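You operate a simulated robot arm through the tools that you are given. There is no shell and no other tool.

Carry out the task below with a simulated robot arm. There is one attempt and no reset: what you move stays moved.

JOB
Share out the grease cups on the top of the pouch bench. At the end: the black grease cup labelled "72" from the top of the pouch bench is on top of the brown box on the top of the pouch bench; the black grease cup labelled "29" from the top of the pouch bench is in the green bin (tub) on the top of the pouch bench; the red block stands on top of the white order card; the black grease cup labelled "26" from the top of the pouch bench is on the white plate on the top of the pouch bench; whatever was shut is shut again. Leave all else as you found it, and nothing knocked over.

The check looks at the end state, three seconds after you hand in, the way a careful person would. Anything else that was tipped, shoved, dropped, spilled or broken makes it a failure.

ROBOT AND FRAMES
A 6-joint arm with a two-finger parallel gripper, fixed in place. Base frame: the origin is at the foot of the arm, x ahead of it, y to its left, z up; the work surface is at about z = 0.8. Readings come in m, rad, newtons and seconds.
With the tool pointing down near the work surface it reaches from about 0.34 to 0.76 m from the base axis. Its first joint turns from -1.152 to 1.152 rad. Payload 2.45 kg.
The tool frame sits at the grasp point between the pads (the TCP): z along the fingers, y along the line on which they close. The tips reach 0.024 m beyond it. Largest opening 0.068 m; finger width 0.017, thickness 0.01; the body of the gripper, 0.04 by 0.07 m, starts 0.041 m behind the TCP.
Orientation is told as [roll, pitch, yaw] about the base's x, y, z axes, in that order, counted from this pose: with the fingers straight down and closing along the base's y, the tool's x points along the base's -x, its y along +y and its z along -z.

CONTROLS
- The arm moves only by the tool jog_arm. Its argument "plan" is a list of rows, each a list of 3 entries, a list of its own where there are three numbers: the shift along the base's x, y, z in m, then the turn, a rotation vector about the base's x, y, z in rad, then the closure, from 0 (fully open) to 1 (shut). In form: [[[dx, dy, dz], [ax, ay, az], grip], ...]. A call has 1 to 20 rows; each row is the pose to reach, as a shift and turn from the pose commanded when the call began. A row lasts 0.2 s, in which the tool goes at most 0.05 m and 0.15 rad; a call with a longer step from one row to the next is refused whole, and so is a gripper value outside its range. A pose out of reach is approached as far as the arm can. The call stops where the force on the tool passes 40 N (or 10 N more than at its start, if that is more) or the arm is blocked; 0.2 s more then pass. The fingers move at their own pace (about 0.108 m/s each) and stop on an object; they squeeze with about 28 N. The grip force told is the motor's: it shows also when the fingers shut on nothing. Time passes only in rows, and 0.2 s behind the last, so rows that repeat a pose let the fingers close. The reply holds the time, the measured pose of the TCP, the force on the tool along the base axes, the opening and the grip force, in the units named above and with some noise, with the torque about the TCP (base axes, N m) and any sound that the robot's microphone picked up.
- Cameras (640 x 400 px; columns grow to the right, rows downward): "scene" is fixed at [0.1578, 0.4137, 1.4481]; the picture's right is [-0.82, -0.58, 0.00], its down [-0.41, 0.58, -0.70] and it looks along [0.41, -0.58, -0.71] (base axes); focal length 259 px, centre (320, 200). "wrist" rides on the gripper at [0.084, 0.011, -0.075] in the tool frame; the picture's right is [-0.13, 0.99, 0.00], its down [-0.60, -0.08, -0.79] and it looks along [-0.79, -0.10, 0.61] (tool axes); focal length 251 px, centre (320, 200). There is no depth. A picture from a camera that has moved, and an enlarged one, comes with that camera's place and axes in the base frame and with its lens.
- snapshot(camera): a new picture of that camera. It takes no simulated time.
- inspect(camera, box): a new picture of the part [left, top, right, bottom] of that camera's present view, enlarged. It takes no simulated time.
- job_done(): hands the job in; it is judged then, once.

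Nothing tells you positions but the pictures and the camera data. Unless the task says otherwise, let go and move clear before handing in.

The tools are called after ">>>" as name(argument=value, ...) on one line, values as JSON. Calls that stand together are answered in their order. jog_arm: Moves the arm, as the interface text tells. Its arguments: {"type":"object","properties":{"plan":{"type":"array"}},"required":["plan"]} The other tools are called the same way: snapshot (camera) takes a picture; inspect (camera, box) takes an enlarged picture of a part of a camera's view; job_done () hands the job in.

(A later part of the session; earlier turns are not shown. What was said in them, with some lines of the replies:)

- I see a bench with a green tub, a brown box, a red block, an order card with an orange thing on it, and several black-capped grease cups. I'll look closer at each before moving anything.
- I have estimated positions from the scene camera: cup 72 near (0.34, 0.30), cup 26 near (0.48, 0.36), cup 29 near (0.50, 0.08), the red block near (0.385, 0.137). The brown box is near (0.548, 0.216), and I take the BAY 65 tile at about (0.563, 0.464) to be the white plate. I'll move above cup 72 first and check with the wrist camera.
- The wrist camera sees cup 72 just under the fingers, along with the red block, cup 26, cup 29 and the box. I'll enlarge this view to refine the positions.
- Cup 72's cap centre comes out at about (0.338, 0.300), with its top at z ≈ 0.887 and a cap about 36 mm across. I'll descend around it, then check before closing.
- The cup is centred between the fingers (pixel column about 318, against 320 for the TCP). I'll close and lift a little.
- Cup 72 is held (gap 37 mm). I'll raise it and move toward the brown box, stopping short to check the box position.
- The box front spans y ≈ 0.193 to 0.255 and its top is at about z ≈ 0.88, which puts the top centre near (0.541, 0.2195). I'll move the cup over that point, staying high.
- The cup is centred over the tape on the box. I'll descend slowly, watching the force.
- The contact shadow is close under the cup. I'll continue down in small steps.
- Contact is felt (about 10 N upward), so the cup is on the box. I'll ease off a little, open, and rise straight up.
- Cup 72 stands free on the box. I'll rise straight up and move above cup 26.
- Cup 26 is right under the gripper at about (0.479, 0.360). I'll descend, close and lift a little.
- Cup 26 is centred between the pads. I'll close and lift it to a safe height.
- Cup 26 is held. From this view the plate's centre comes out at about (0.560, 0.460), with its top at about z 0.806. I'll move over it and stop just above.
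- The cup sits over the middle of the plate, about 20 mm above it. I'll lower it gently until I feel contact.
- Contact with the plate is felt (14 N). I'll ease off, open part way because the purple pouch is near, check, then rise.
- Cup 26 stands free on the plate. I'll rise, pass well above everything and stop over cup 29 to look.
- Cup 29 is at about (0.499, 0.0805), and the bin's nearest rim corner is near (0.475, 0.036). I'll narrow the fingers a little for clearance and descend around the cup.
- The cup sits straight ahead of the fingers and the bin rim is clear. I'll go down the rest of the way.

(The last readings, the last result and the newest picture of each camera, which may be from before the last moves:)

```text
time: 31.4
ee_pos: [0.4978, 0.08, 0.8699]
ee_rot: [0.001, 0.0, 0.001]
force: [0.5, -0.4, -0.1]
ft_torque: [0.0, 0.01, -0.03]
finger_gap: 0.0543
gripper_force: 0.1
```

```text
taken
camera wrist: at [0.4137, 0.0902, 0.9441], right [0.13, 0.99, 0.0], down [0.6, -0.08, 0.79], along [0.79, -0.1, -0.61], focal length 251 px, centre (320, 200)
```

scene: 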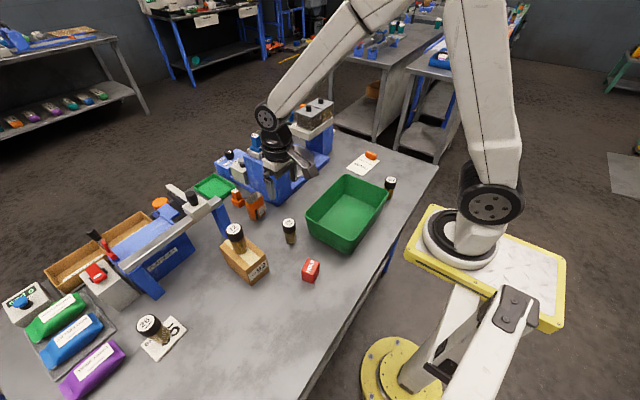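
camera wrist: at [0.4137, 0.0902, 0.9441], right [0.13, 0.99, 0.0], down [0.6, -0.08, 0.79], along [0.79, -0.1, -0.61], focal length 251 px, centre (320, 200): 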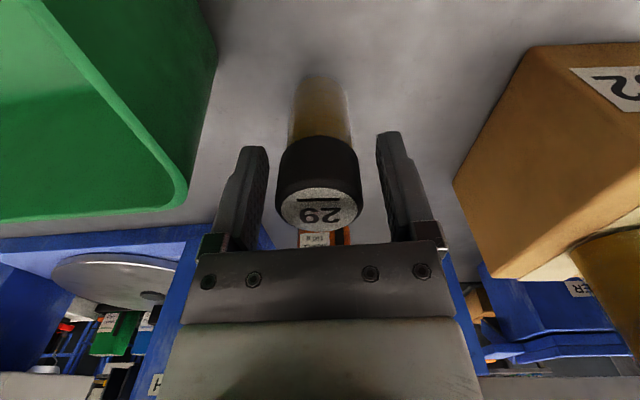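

Cup 29 is centred between the pads, and nothing else is touching. I'll close, lift clear of the bin rim, and check.

>>> jog_arm(plan=[[[0, 0, 0], [0, 0, 0], 0.4], [[0, 0, 0], [0, 0, 0], 0.6], [[0, 0, 0], [0, 0, 0], 1], [[0, 0, 0], [0, 0, 0], 1], [[0, 0, 0.01], [0, 0, 0], 1], [[0, 0, 0.03], [0, 0, 0], 1], [[0, 0, 0.06], [0, 0, 0], 1], [[0, 0, 0.09], [0, 0, 0], 1], [[0, 0, 0.12], [0, 0, 0], 1], [[0, 0, 0.15], [0, 0, 0], 1], [[0, 0, 0.16], [0, 0, 0], 1], [[0, 0, 0.16], [0, 0, 0], 1]])

>>> snapshot(camera="wrist")

>>> snapshot(camera="scene")

```text
time: 34.0
ee_pos: [0.5009, 0.08, 1.0303]
ee_rot: [0.0, 0.0, 0.001]
force: [0.0, 0.1, -1.2]
ft_torque: [0.01, 0.0, -0.03]
finger_gap: 0.0371
gripper_force: 27.9
```

```text
taken
camera wrist: at [0.4156, 0.0901, 1.1048], right [0.13, 0.99, 0.0], down [0.6, -0.08, 0.79], along [0.79, -0.1, -0.61], focal length 251 px, centre (320, 200)
```

wrist: 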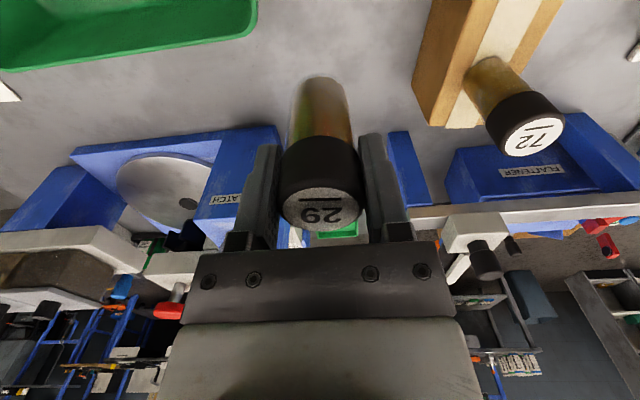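

```text
taken
```

scene: 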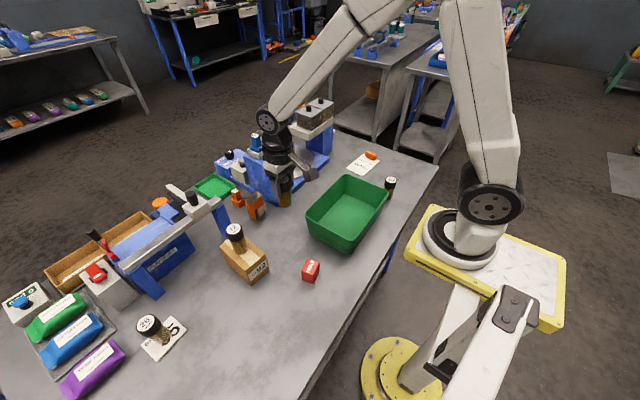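

Cup 29 is held. I'll bring it above the green bin and look inside with the wrist camera before lowering.

>>> jog_arm(plan=[[[-0.015, -0.02, 0.01], [0, 0, 0], 1], [[-0.035, -0.05, 0.02], [0, 0, 0], 1], [[-0.058, -0.08, 0.03], [0, 0, 0], 1], [[-0.08, -0.11, 0.03], [0, 0, 0], 1], [[-0.1, -0.14, 0.03], [0, 0, 0], 1], [[-0.118, -0.1655, 0.03], [0, 0, 0], 1], [[-0.118, -0.1655, 0.03], [0, 0, 0], 1]])

>>> snapshot(camera="wrist")

>>> inspect(camera="scene", box=[270, 140, 430, 240])

```text
time: 35.6
ee_pos: [0.3809, -0.0847, 1.0578]
ee_rot: [0.0, 0.0, 0.001]
force: [0.5, -0.4, -1.6]
ft_torque: [-0.02, 0.01, -0.02]
finger_gap: 0.0368
gripper_force: 27.9
```

```text
taken
camera wrist: at [0.2965, -0.0756, 1.1331], right [0.13, 0.99, 0.0], down [0.6, -0.08, 0.79], along [0.79, -0.1, -0.61], focal length 251 px, centre (320, 200)
```

wrist: 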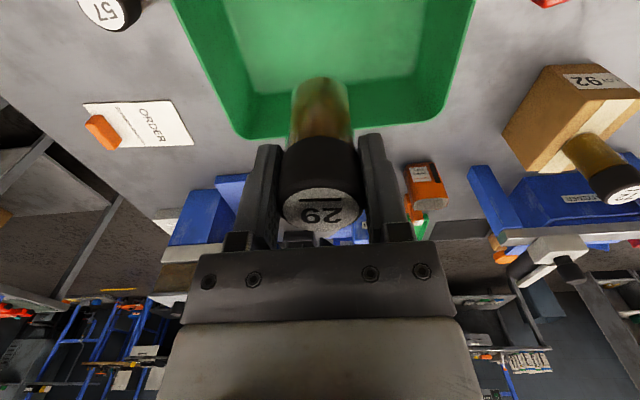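

```text
4.00 times, centred on (350, 190) of scene
camera zoom: at [0.1578, 0.4137, 1.4481], right [-0.82, -0.58, 0.0], down [-0.41, 0.58, -0.7], along [0.41, -0.58, -0.71], focal length 1035 px, centre (200, 240)
```

zoom: 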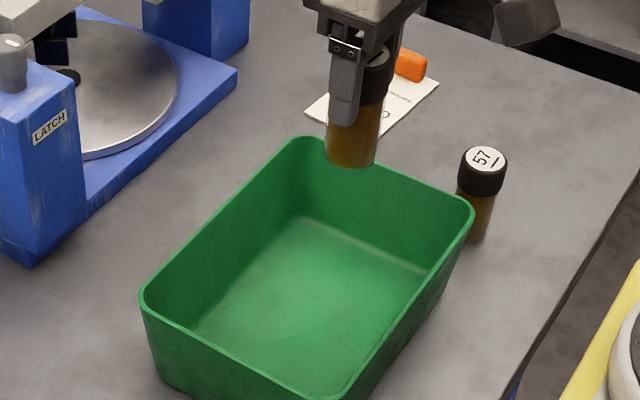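

The bin floor centre is about (0.406, -0.083), and its rim is at about z 0.88. I'll shift over the centre and lower the cup to just above the floor.

>>> jog_arm(plan=[[[0.013, 0.001, 0], [0, 0, 0], 1], [[0.026, 0.001, 0], [0, 0, 0], 1], [[0.026, 0.001, -0.03], [0, 0, 0], 1], [[0.026, 0.001, -0.06], [0, 0, 0], 1], [[0.026, 0.001, -0.09], [0, 0, 0], 1], [[0.026, 0.001, -0.12], [0, 0, 0], 1], [[0.026, 0.001, -0.14], [0, 0, 0], 1], [[0.026, 0.001, -0.155], [0, 0, 0], 1], [[0.026, 0.001, -0.165], [0, 0, 0], 1], [[0.026, 0.001, -0.165], [0, 0, 0], 1]])

>>> snapshot(camera="wrist")

>>> inspect(camera="scene", box=[270, 140, 430, 240])

```text
time: 37.8
ee_pos: [0.4073, -0.0851, 0.8952]
ee_rot: [0.001, 0.001, 0.0]
force: [-0.3, -0.2, -0.9]
ft_torque: [0.0, -0.01, 0.01]
finger_gap: 0.037
gripper_force: 28.0
```

```text
taken
camera wrist: at [0.3224, -0.0747, 0.9696], right [0.13, 0.99, 0.0], down [0.6, -0.08, 0.79], along [0.79, -0.1, -0.61], focal length 251 px, centre (320, 200)
```

wrist: 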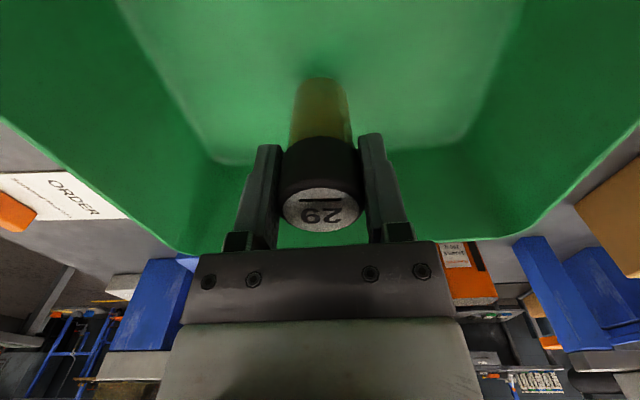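

```text
4.00 times, centred on (350, 190) of scene
camera zoom: at [0.1578, 0.4137, 1.4481], right [-0.82, -0.58, 0.0], down [-0.41, 0.58, -0.7], along [0.41, -0.58, -0.71], focal length 1035 px, centre (200, 240)
```

zoom: 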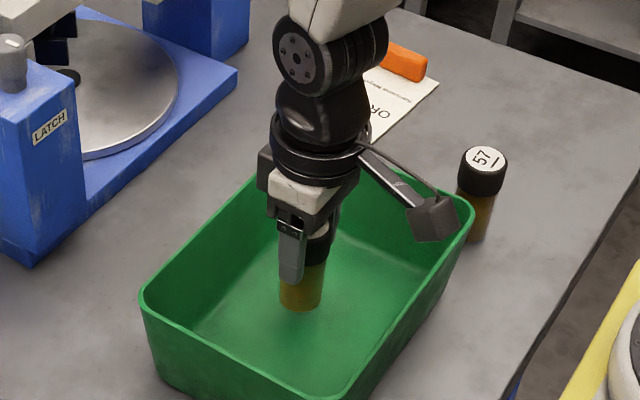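

The cup is inside the bin, clear of the walls and just above the floor. I'll lower it gently until contact.

>>> jog_arm(plan=[[[0, 0, -0.005], [0, 0, 0], 1], [[0, 0, -0.01], [0, 0, 0], 1], [[0, 0, -0.013], [0, 0, 0], 1], [[0, 0, -0.015], [0, 0, 0], 1], [[0, 0, -0.016], [0, 0, 0], 1], [[0, 0, -0.017], [0, 0, 0], 1], [[0, 0, -0.017], [0, 0, 0], 1]])

>>> inspect(camera="wrist", box=[240, 40, 400, 140])

```text
time: 39.4
ee_pos: [0.4071, -0.0845, 0.8775]
ee_rot: [0.0, 0.001, 0.0]
force: [-0.3, 0.1, -1.4]
ft_torque: [-0.01, 0.0, 0.0]
finger_gap: 0.0373
gripper_force: 28.3
```

```text
4.00 times, centred on (320, 90) of wrist
camera zoom: at [0.3226, -0.0748, 0.9522], right [0.13, 0.99, 0.0], down [0.6, -0.08, 0.79], along [0.79, -0.1, -0.61], focal length 1006 px, centre (320, 640)
```

zoom: 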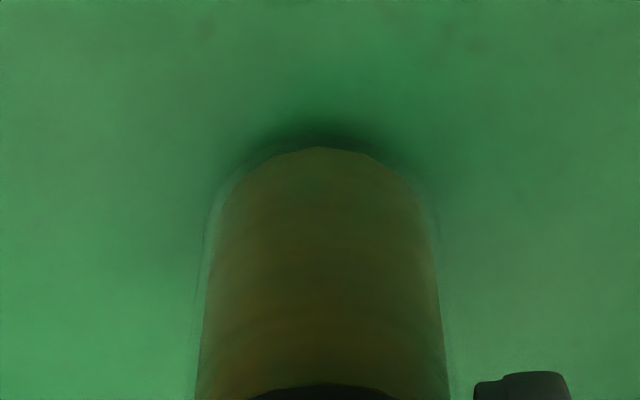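

>>> jog_arm(plan=[[[0, 0, -0.001], [0, 0, 0], 1], [[0, 0, -0.002], [0, 0, 0], 1], [[0, 0, -0.003], [0, 0, 0], 1], [[0, 0, -0.003], [0, 0, 0], 1]])

```text
time: 40.4
ee_pos: [0.4065, -0.0825, 0.8741]
ee_rot: [0.001, 0.0, 0.0]
force: [-0.5, 0.4, -0.7]
ft_torque: [0.02, -0.04, -0.03]
finger_gap: 0.0373
gripper_force: 28.1
```

No contact yet, so I'll keep lowering a millimetre at a time.

>>> jog_arm(plan=[[[0, 0, -0.001], [0, 0, 0], 1], [[0, 0, -0.001], [0, 0, 0], 1], [[0, 0, -0.002], [0, 0, 0], 1], [[0, 0, -0.002], [0, 0, 0], 1]])

```text
time: 41.4
ee_pos: [0.4059, -0.082, 0.8722]
ee_rot: [0.002, -0.002, -0.001]
force: [-2.2, 5.3, 21.4]
ft_torque: [0.34, 0.0, 0.07]
finger_gap: 0.0374
gripper_force: 27.9
```

Contact with the bin floor is felt (21 N). I'll ease off, open and rise straight out.

>>> jog_arm(plan=[[[0, 0, 0.001], [0, 0, 0], 1], [[0, 0, 0.0015], [0, 0, 0], 1], [[0, 0, 0.0015], [0, 0, 0], 0.35], [[0, 0, 0.0015], [0, 0, 0], 0.15], [[0, 0, 0.0015], [0, 0, 0], 0], [[0, 0, 0.0015], [0, 0, 0], 0]])

>>> snapshot(camera="wrist")

```text
time: 42.8
ee_pos: [0.406, -0.0833, 0.8727]
ee_rot: [-0.001, -0.001, 0.001]
force: [0.8, -0.1, 0.6]
ft_torque: [0.0, -0.01, 0.01]
finger_gap: 0.0677
gripper_force: 0.1
```

```text
taken
camera wrist: at [0.322, -0.0743, 0.9481], right [0.13, 0.99, 0.0], down [0.6, -0.08, 0.79], along [0.79, -0.1, -0.61], focal length 251 px, centre (320, 200)
```

wrist: 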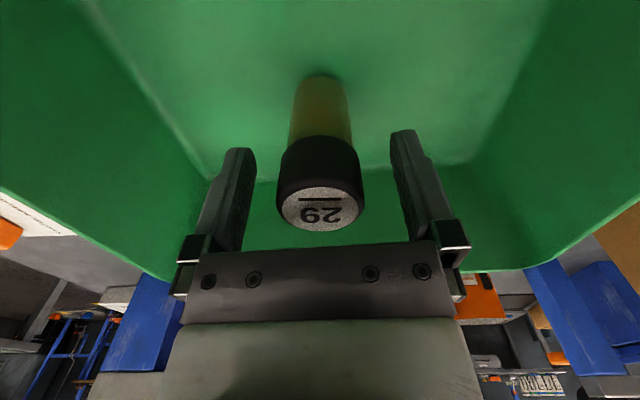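

Cup 29 stands in the bin. I'll rise out and move above the red block to measure its pose.

>>> jog_arm(plan=[[[0, 0, 0.02], [0, 0, 0], 0], [[0, 0, 0.05], [0, 0, 0], 0], [[0, 0, 0.09], [0, 0, 0], 0], [[0, 0, 0.13], [0, 0, 0], 0], [[0, 0, 0.16], [0, 0, 0], 0], [[-0.004, 0.04, 0.16], [0, 0, 0], 0], [[-0.008, 0.08, 0.16], [0, 0, 0], 0], [[-0.012, 0.12, 0.16], [0, 0, 0], 0], [[-0.016, 0.16, 0.16], [0, 0, 0], 0], [[-0.021, 0.2, 0.14], [0, 0, 0], 0], [[-0.021, 0.22, 0.1], [0, 0, 0], 0], [[-0.021, 0.22, 0.1], [0, 0, 0], 0]])

>>> snapshot(camera="wrist")

>>> snapshot(camera="scene")

>>> inspect(camera="wrist", box=[240, 0, 400, 100])

>>> inspect(camera="scene", box=[280, 240, 344, 280])

```text
time: 45.4
ee_pos: [0.3865, 0.1372, 0.974]
ee_rot: [0.0, -0.001, 0.002]
force: [0.0, 0.1, -0.3]
ft_torque: [0.0, -0.02, 0.02]
finger_gap: 0.0681
gripper_force: 0.0
```

```text
taken
camera wrist: at [0.3022, 0.1462, 1.0483], right [0.13, 0.99, 0.0], down [0.6, -0.08, 0.79], along [0.79, -0.1, -0.61], focal length 251 px, centre (320, 200)
```

wrist: 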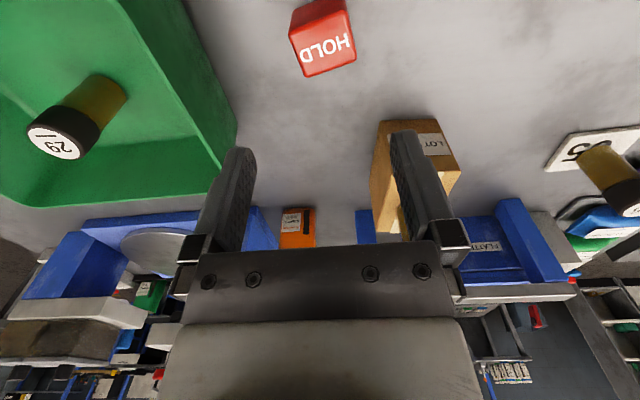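

```text
taken
```

scene: 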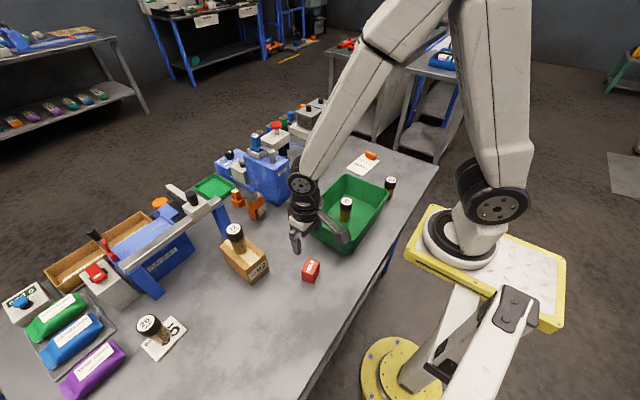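

```text
4.00 times, centred on (320, 50) of wrist
camera zoom: at [0.3022, 0.1462, 1.0483], right [0.13, 0.99, 0.0], down [0.6, -0.08, 0.79], along [0.79, -0.1, -0.61], focal length 1006 px, centre (320, 800)
```

zoom: 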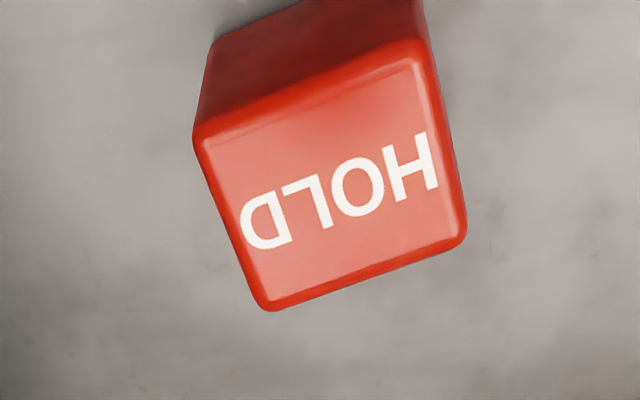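

```text
10.00 times, centred on (312, 260) of scene
camera zoom: at [0.1578, 0.4138, 1.4481], right [-0.82, -0.58, 0.0], down [-0.41, 0.58, -0.7], along [0.41, -0.58, -0.71], focal length 2586 px, centre (400, -400)
```

zoom: 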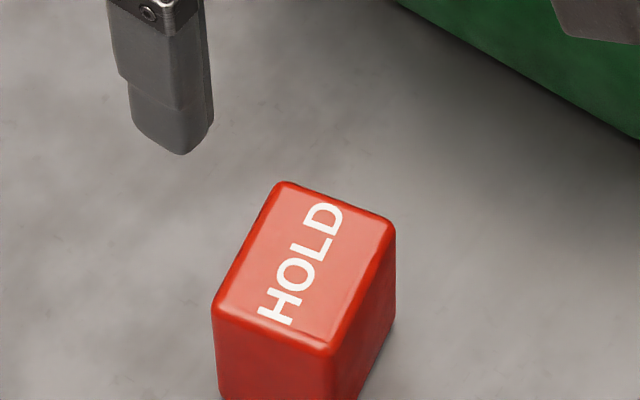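

The block's top is at z ≈ 0.843, centred near (0.381, 0.139). It measures about 41 × 32 mm and is turned about +0.23 rad. I'll turn the gripper to match and check.

>>> jog_arm(plan=[[[-0.002, 0.001, 0], [0, 0, 0.115], 0], [[-0.0035, 0.003, -0.01], [0, 0, 0.23], 0], [[-0.0035, 0.003, -0.03], [0, 0, 0.23], 0], [[-0.0035, 0.003, -0.05], [0, 0, 0.23], 0], [[-0.0035, 0.003, -0.05], [0, 0, 0.23], 0]])

>>> snapshot(camera="wrist")

>>> inspect(camera="wrist", box=[240, 20, 400, 120])

```text
time: 46.6
ee_pos: [0.3828, 0.1394, 0.9246]
ee_rot: [-0.001, -0.001, 0.231]
force: [0.3, -0.8, 0.5]
ft_torque: [-0.01, 0.02, 0.0]
finger_gap: 0.0679
gripper_force: 0.1
```

```text
taken
camera wrist: at [0.299, 0.13, 0.9988], right [-0.1, 0.99, 0.0], down [0.61, 0.06, 0.79], along [0.79, 0.08, -0.61], focal length 251 px, centre (320, 200)
```

wrist: 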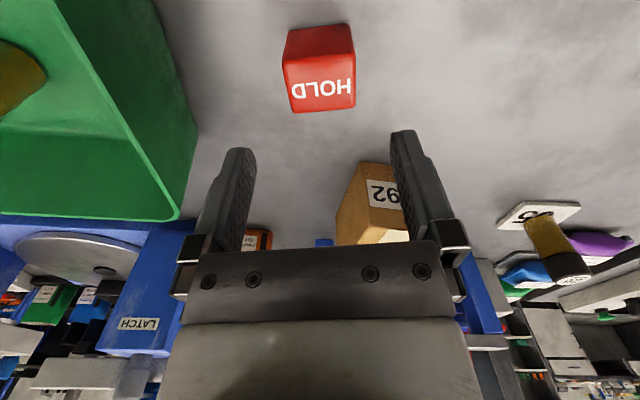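

```text
4.00 times, centred on (320, 70) of wrist
camera zoom: at [0.299, 0.13, 0.9988], right [-0.1, 0.99, 0.0], down [0.61, 0.06, 0.79], along [0.79, 0.08, -0.61], focal length 1006 px, centre (320, 720)
```

zoom: 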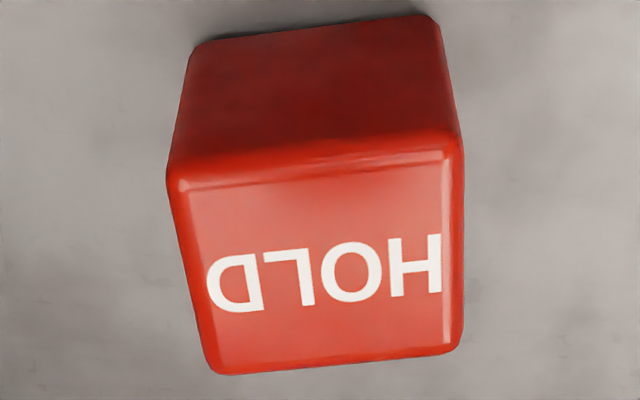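

The gripper lines up with the block's sides and the centre is confirmed at (0.3816, 0.139). I'll descend around it.

>>> jog_arm(plan=[[[0, 0, -0.03], [0, 0, 0], 0], [[0, 0, -0.05], [0, 0, 0], 0], [[0, 0, -0.07], [0, 0, 0], 0], [[0, 0, -0.082], [0, 0, 0], 0], [[0, 0, -0.0895], [0, 0, 0], 0], [[0, 0, -0.0895], [0, 0, 0], 0]])

>>> snapshot(camera="wrist")

>>> inspect(camera="scene", box=[250, 220, 410, 320])

```text
time: 48.0
ee_pos: [0.3844, 0.1398, 0.8347]
ee_rot: [0.0, 0.0, 0.229]
force: [-0.2, 0.6, 0.3]
ft_torque: [-0.01, -0.05, 0.0]
finger_gap: 0.0679
gripper_force: 0.2
```

```text
taken
camera wrist: at [0.2988, 0.1294, 0.9084], right [-0.1, 0.99, 0.0], down [0.61, 0.06, 0.79], along [0.79, 0.08, -0.61], focal length 251 px, centre (320, 200)
```

wrist: 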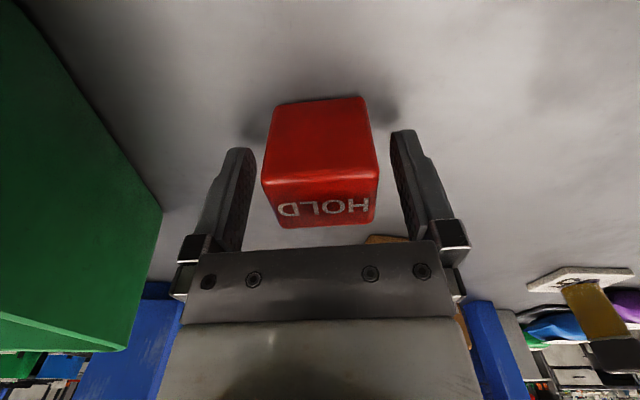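

```text
4.00 times, centred on (330, 270) of scene
camera zoom: at [0.1578, 0.4137, 1.4481], right [-0.82, -0.58, 0.0], down [-0.41, 0.58, -0.7], along [0.41, -0.58, -0.71], focal length 1035 px, centre (280, -80)
```

zoom: 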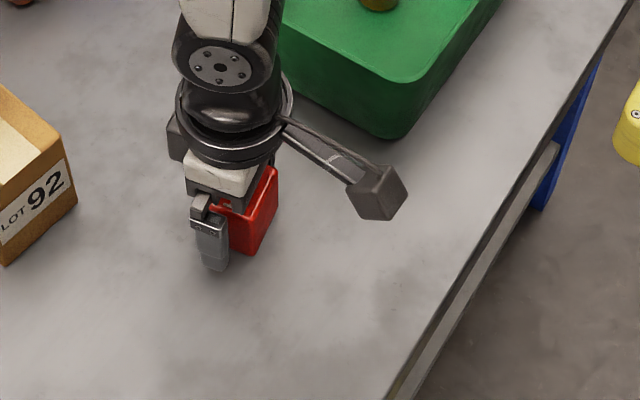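

The block sits between the fingers. I'll close and lift.

>>> jog_arm(plan=[[[0, 0, 0], [0, 0, 0], 0.25], [[0, 0, 0], [0, 0, 0], 0.4], [[0, 0, 0], [0, 0, 0], 0.7], [[0, 0, 0], [0, 0, 0], 1], [[0, 0, 0], [0, 0, 0], 1], [[0, 0, 0.01], [0, 0, 0], 1], [[0, 0, 0.03], [0, 0, 0], 1], [[0, 0, 0.06], [0, 0, 0], 1], [[0, 0, 0.1], [0, 0, 0], 1], [[0, 0, 0.14], [0, 0, 0], 1], [[0, 0, 0.18], [0, 0, 0], 1], [[0, 0, 0.21], [0, 0, 0], 1], [[0, 0, 0.21], [0, 0, 0], 1]])

>>> snapshot(camera="wrist")

```text
time: 50.8
ee_pos: [0.383, 0.14, 1.0436]
ee_rot: [-0.001, -0.002, 0.229]
force: [0.2, -1.0, -0.4]
ft_torque: [0.0, -0.04, 0.07]
finger_gap: 0.0436
gripper_force: 27.6
```

```text
taken
camera wrist: at [0.2974, 0.1293, 1.1184], right [-0.1, 0.99, 0.0], down [0.61, 0.06, 0.79], along [0.79, 0.08, -0.61], focal length 251 px, centre (320, 200)
```

wrist: 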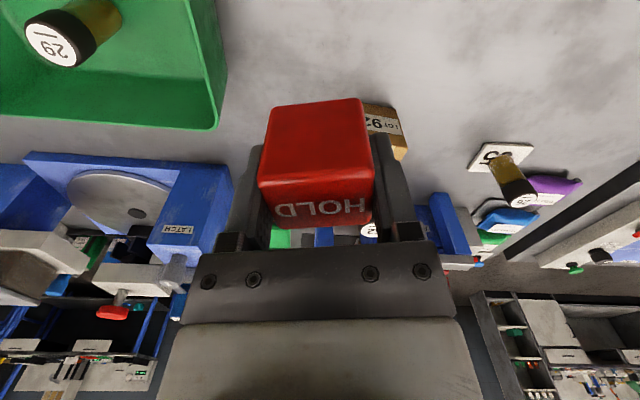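

The red block is held (gap 43.6 mm). I'll carry it high over the bench toward the order card, turning it to line up with the card, and stop beside it to look.

>>> jog_arm(plan=[[[0.005, -0.039, 0.007], [0, 0, -0.03], 1], [[0.01, -0.078, 0.007], [0, 0, -0.06], 1], [[0.015, -0.117, 0.007], [0, 0, -0.09], 1], [[0.02, -0.156, 0.007], [0, 0, -0.12], 1], [[0.026, -0.195, 0.007], [0, 0, -0.15], 1], [[0.032, -0.234, 0.007], [0, 0, -0.18], 1], [[0.038, -0.273, 0.007], [0, 0, -0.21], 1], [[0.044, -0.312, 0.007], [0, 0, -0.24], 1], [[0.05, -0.351, 0.007], [0, 0, -0.27], 1], [[0.055, -0.39, 0.007], [0, 0, -0.3], 1], [[0.0585, -0.429, 0.007], [0, 0, -0.33], 1], [[0.0585, -0.429, 0.007], [0, 0, -0.33], 1]])

>>> snapshot(camera="wrist")

>>> inspect(camera="wrist", box=[80, 0, 320, 150])

>>> snapshot(camera="scene")

```text
time: 53.4
ee_pos: [0.4392, -0.291, 1.0517]
ee_rot: [-0.001, 0.001, -0.102]
force: [-1.1, -0.1, 0.0]
ft_torque: [-0.04, 0.0, -0.01]
finger_gap: 0.0437
gripper_force: 28.3
```

```text
taken
camera wrist: at [0.3564, -0.2732, 1.1254], right [0.23, 0.97, 0.0], down [0.59, -0.14, 0.79], along [0.77, -0.18, -0.61], focal length 251 px, centre (320, 200)
```

wrist: 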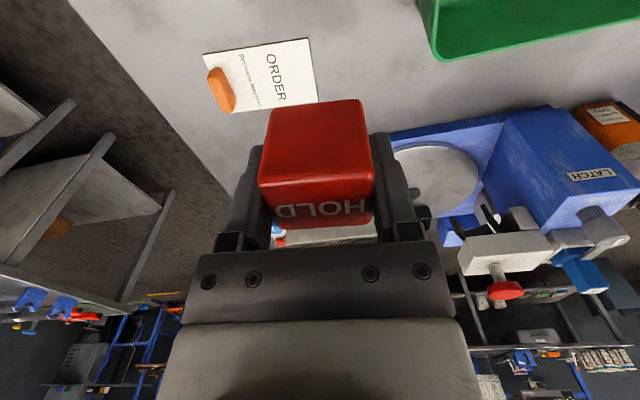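

```text
2.67 times, centred on (200, 75) of wrist
camera zoom: at [0.3564, -0.2732, 1.1254], right [0.23, 0.97, 0.0], down [0.59, -0.14, 0.79], along [0.77, -0.18, -0.61], focal length 670 px, centre (640, 533)
```

zoom: 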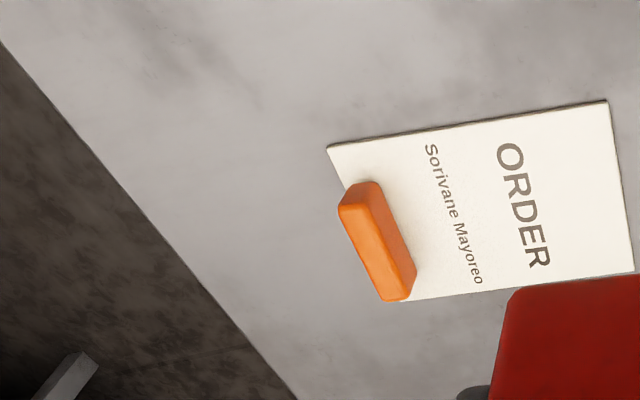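

```text
taken
```

scene: 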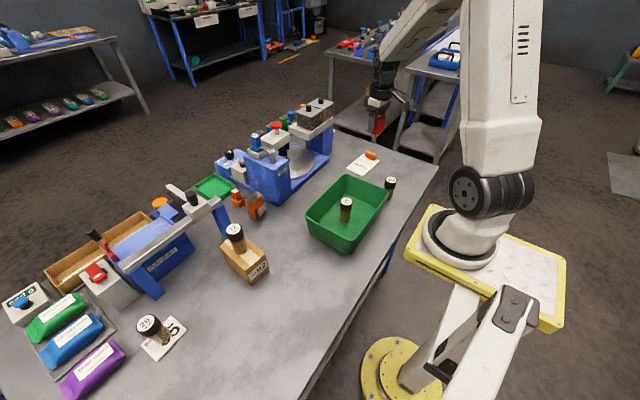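

The order card spans roughly x 0.46–0.54 and y −0.315 to −0.445, with the orange piece sitting at y < −0.428. The free middle is near (0.503, −0.362). I'll move over that and come down to just above the card.

>>> jog_arm(plan=[[[0.02, -0.023, 0], [0, 0, 0], 1], [[0.042, -0.048, 0], [0, 0, 0], 1], [[0.063, -0.072, 0], [0, 0, 0], 1], [[0.063, -0.072, -0.035], [0, 0, 0], 1], [[0.063, -0.072, -0.07], [0, 0, 0], 1], [[0.063, -0.072, -0.105], [0, 0, 0], 1], [[0.063, -0.072, -0.14], [0, 0, 0], 1], [[0.063, -0.072, -0.165], [0, 0, 0], 1], [[0.063, -0.072, -0.18], [0, 0, 0], 1], [[0.063, -0.072, -0.19], [0, 0, 0], 1], [[0.063, -0.072, -0.19], [0, 0, 0], 1]])

>>> snapshot(camera="wrist")

>>> inspect(camera="scene", box=[310, 110, 438, 190])

```text
time: 55.8
ee_pos: [0.5036, -0.3625, 0.8603]
ee_rot: [0.0, -0.001, -0.1]
force: [0.7, 0.0, -1.2]
ft_torque: [-0.03, 0.0, 0.02]
finger_gap: 0.0435
gripper_force: 28.0
```

```text
taken
camera wrist: at [0.4209, -0.3441, 0.9347], right [0.23, 0.97, 0.0], down [0.59, -0.14, 0.79], along [0.77, -0.18, -0.61], focal length 251 px, centre (320, 200)
```

wrist: 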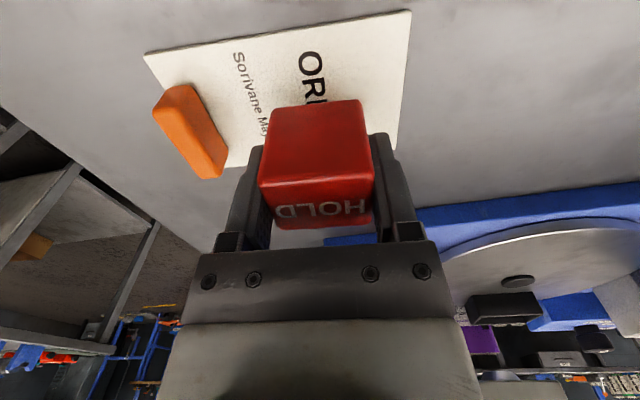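

```text
5.00 times, centred on (374, 150) of scene
camera zoom: at [0.1578, 0.4137, 1.4481], right [-0.82, -0.58, 0.0], down [-0.41, 0.58, -0.7], along [0.41, -0.58, -0.71], focal length 1293 px, centre (50, 450)
```

zoom: 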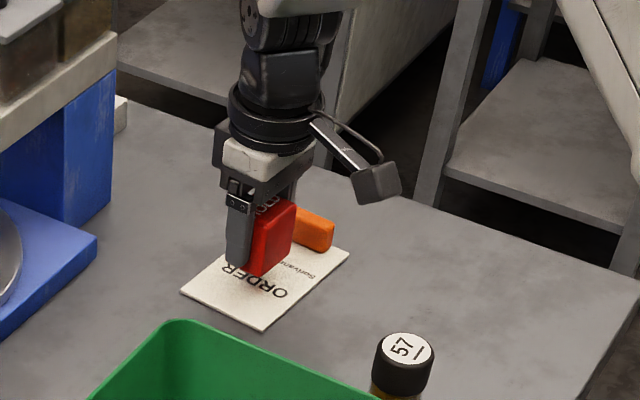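

The block is over the free middle of the card, clear of the orange piece. I'll lower it gently.

>>> jog_arm(plan=[[[-0.001, 0, -0.006], [0, 0, 0], 1], [[-0.001, 0, -0.012], [0, 0, 0], 1], [[-0.001, 0, -0.016], [0, 0, 0], 1], [[-0.001, 0, -0.019], [0, 0, 0], 1], [[-0.001, 0, -0.021], [0, 0, 0], 1], [[-0.001, 0, -0.022], [0, 0, 0], 1], [[-0.001, 0, -0.022], [0, 0, 0], 1]])

>>> inspect(camera="wrist", box=[200, 20, 440, 170])

>>> inspect(camera="scene", box=[342, 140, 406, 180])

```text
time: 57.4
ee_pos: [0.5026, -0.361, 0.838]
ee_rot: [0.0, 0.001, -0.101]
force: [-0.2, 0.3, -0.8]
ft_torque: [0.02, 0.02, 0.04]
finger_gap: 0.0432
gripper_force: 27.9
```

```text
2.67 times, centred on (320, 95) of wrist
camera zoom: at [0.4204, -0.3436, 0.9132], right [0.23, 0.97, 0.0], down [0.59, -0.14, 0.79], along [0.77, -0.18, -0.61], focal length 670 px, centre (320, 480)
```

zoom: 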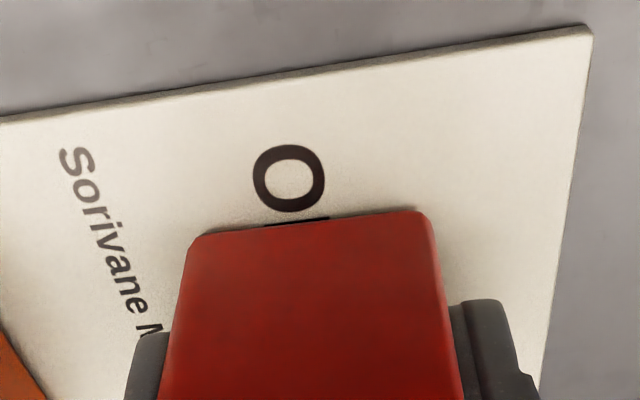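

```text
10.00 times, centred on (374, 160) of scene
camera zoom: at [0.1578, 0.4137, 1.4481], right [-0.82, -0.58, 0.0], down [-0.41, 0.58, -0.7], along [0.41, -0.58, -0.71], focal length 2586 px, centre (-220, 600)
```

zoom: 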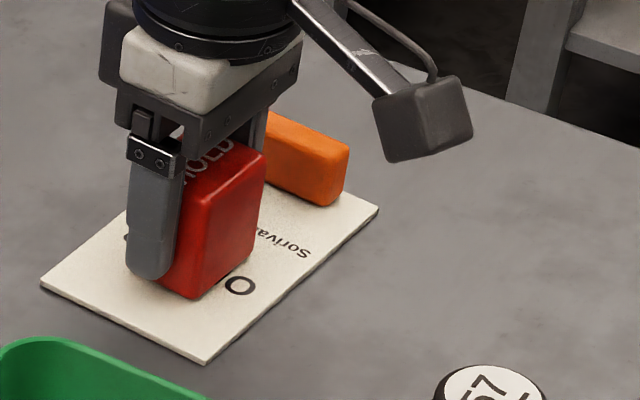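

Almost down. I'll continue a millimetre at a time until contact.

>>> jog_arm(plan=[[[0, 0, -0.001], [0, 0, 0], 1], [[0, 0, -0.001], [0, 0, 0], 1], [[0, 0, -0.002], [0, 0, 0], 1], [[0, 0, -0.002], [0, 0, 0], 1]])

```text
time: 58.4
ee_pos: [0.5036, -0.3612, 0.837]
ee_rot: [-0.002, -0.003, -0.1]
force: [-0.7, -0.5, 8.2]
ft_torque: [0.03, 0.11, 0.0]
finger_gap: 0.0434
gripper_force: 28.0
```

Contact is felt (8 N). I'll ease off very slightly, open part way, and rise straight up.

>>> jog_arm(plan=[[[0, 0, 0.0005], [0, 0, 0], 1], [[0, 0, 0.0005], [0, 0, 0], 0.3], [[0, 0, 0.0005], [0, 0, 0], 0.15], [[0, 0, 0.0005], [0, 0, 0], 0.12], [[0, 0, 0.0005], [0, 0, 0], 0.12]])

>>> snapshot(camera="wrist")

>>> inspect(camera="scene", box=[342, 140, 406, 180])

```text
time: 59.6
ee_pos: [0.503, -0.3622, 0.8368]
ee_rot: [0.0, 0.0, -0.102]
force: [0.8, -0.6, 0.4]
ft_torque: [0.01, 0.01, -0.01]
finger_gap: 0.0598
gripper_force: 0.1
```

```text
taken
camera wrist: at [0.4196, -0.3439, 0.9121], right [0.23, 0.97, 0.0], down [0.59, -0.14, 0.79], along [0.77, -0.18, -0.61], focal length 251 px, centre (320, 200)
```

wrist: 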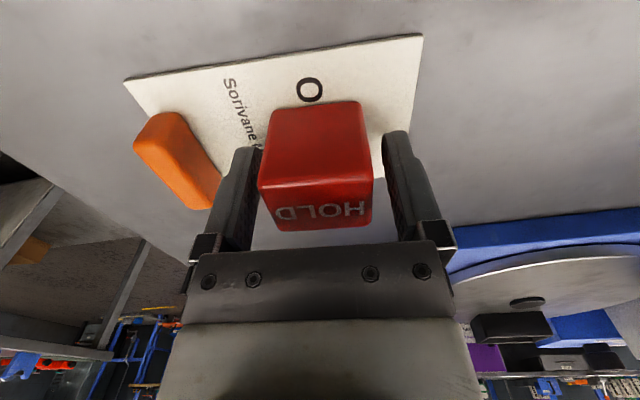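

```text
10.00 times, centred on (374, 160) of scene
camera zoom: at [0.1578, 0.4137, 1.4481], right [-0.82, -0.58, 0.0], down [-0.41, 0.58, -0.7], along [0.41, -0.58, -0.71], focal length 2586 px, centre (-220, 600)
```

zoom: 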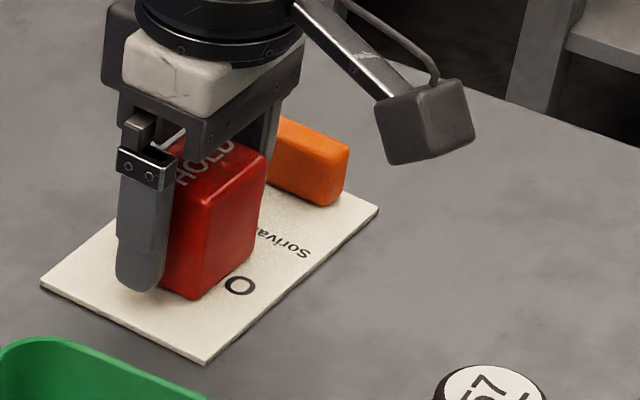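

The block is released and standing on the card, clear of both fingers. I'll rise straight up, pull back toward a clear pose, and then check everything.

>>> jog_arm(plan=[[[0, 0, 0.015], [0, 0, 0], 0.12], [[0, 0, 0.04], [0, 0, 0], 0.12], [[0, 0, 0.08], [0, 0, 0], 0], [[0, 0, 0.12], [0, 0, 0], 0], [[0, 0, 0.16], [0, 0, 0], 0], [[0, 0, 0.2], [0, 0, 0], 0], [[0, 0, 0.24], [0, 0, 0], 0], [[-0.01, 0.035, 0.26], [0, 0, 0.02], 0], [[-0.02, 0.07, 0.28], [0, 0, 0.04], 0], [[-0.025, 0.11, 0.3], [0, 0, 0.06], 0], [[-0.03, 0.15, 0.3], [0, 0, 0.08], 0], [[-0.035, 0.19, 0.3], [0, 0, 0.1], 0], [[-0.04, 0.23, 0.3], [0, 0, 0.1], 0], [[-0.045, 0.27, 0.3], [0, 0, 0.1], 0], [[-0.05, 0.31, 0.3], [0, 0, 0.1], 0], [[-0.05, 0.31, 0.3], [0, 0, 0.1], 0]])

>>> snapshot(camera="scene")

>>> snapshot(camera="wrist")

>>> inspect(camera="scene", box=[290, 130, 450, 230])

>>> inspect(camera="scene", box=[120, 200, 320, 370])

```text
time: 63.0
ee_pos: [0.4553, -0.0533, 1.1378]
ee_rot: [0.0, 0.0, 0.0]
force: [-0.5, -1.0, 0.4]
ft_torque: [0.03, 0.02, 0.0]
finger_gap: 0.068
gripper_force: 0.0
```

```text
taken
```

scene: 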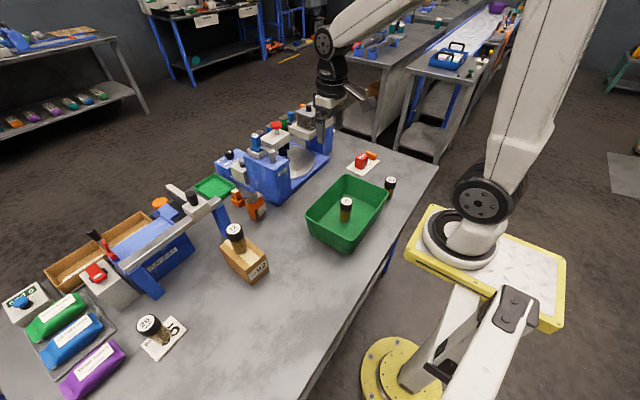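

```text
taken
camera wrist: at [0.3703, -0.0432, 1.2126], right [0.13, 0.99, 0.0], down [0.6, -0.08, 0.79], along [0.79, -0.1, -0.61], focal length 251 px, centre (320, 200)
```

wrist: 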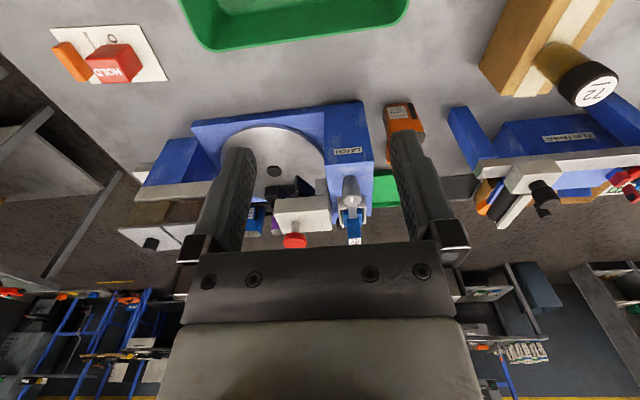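

```text
4.00 times, centred on (370, 180) of scene
camera zoom: at [0.1578, 0.4138, 1.4481], right [-0.82, -0.58, 0.0], down [-0.41, 0.58, -0.7], along [0.41, -0.58, -0.71], focal length 1035 px, centre (120, 280)
```

zoom: 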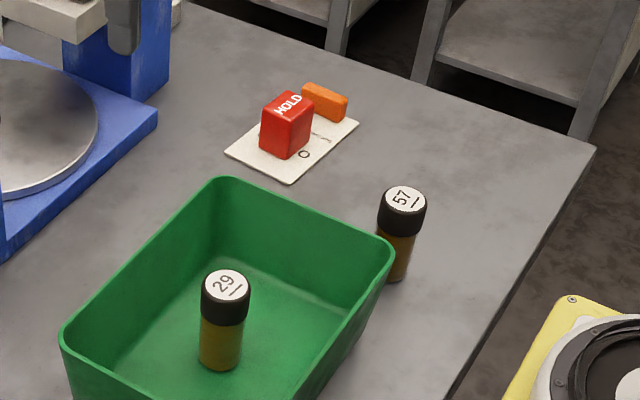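

```text
2.35 times, centred on (220, 285) of scene
camera zoom: at [0.1578, 0.4138, 1.4481], right [-0.82, -0.58, 0.0], down [-0.41, 0.58, -0.7], along [0.41, -0.58, -0.71], focal length 609 px, centre (555, 0)
```

zoom: 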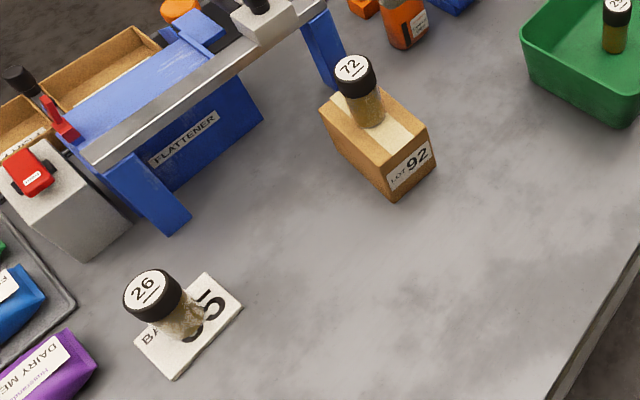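

All four items are where the job asks: cup 72 on the brown box, cup 26 on the white BAY 65 plate, cup 29 upright in the green bin, and the red block on the order card beside the untouched orange piece. Nothing was opened or knocked over, and the gripper is open and clear, so I'm handing in.

>>> job_done()

```text
The job is handed in.
```

The job is handed in. In my last pictures everything was in place, but I haven't seen the check's result.

- **Cup 72:** it stands on top of the brown box.
- **Cup 29:** it stands upright on the floor of the green bin.
- **Cup 26:** it stands on the white plate. I took that to be the tile marked "BAY 65", as I saw no other white plate on the bench.
- **Red block:** it stands on the free part of the order card, and the orange piece there was not touched.

I opened nothing, so there was nothing to shut again. I saw nothing else moved or knocked over, and the gripper was open and clear of everything when I handed in.
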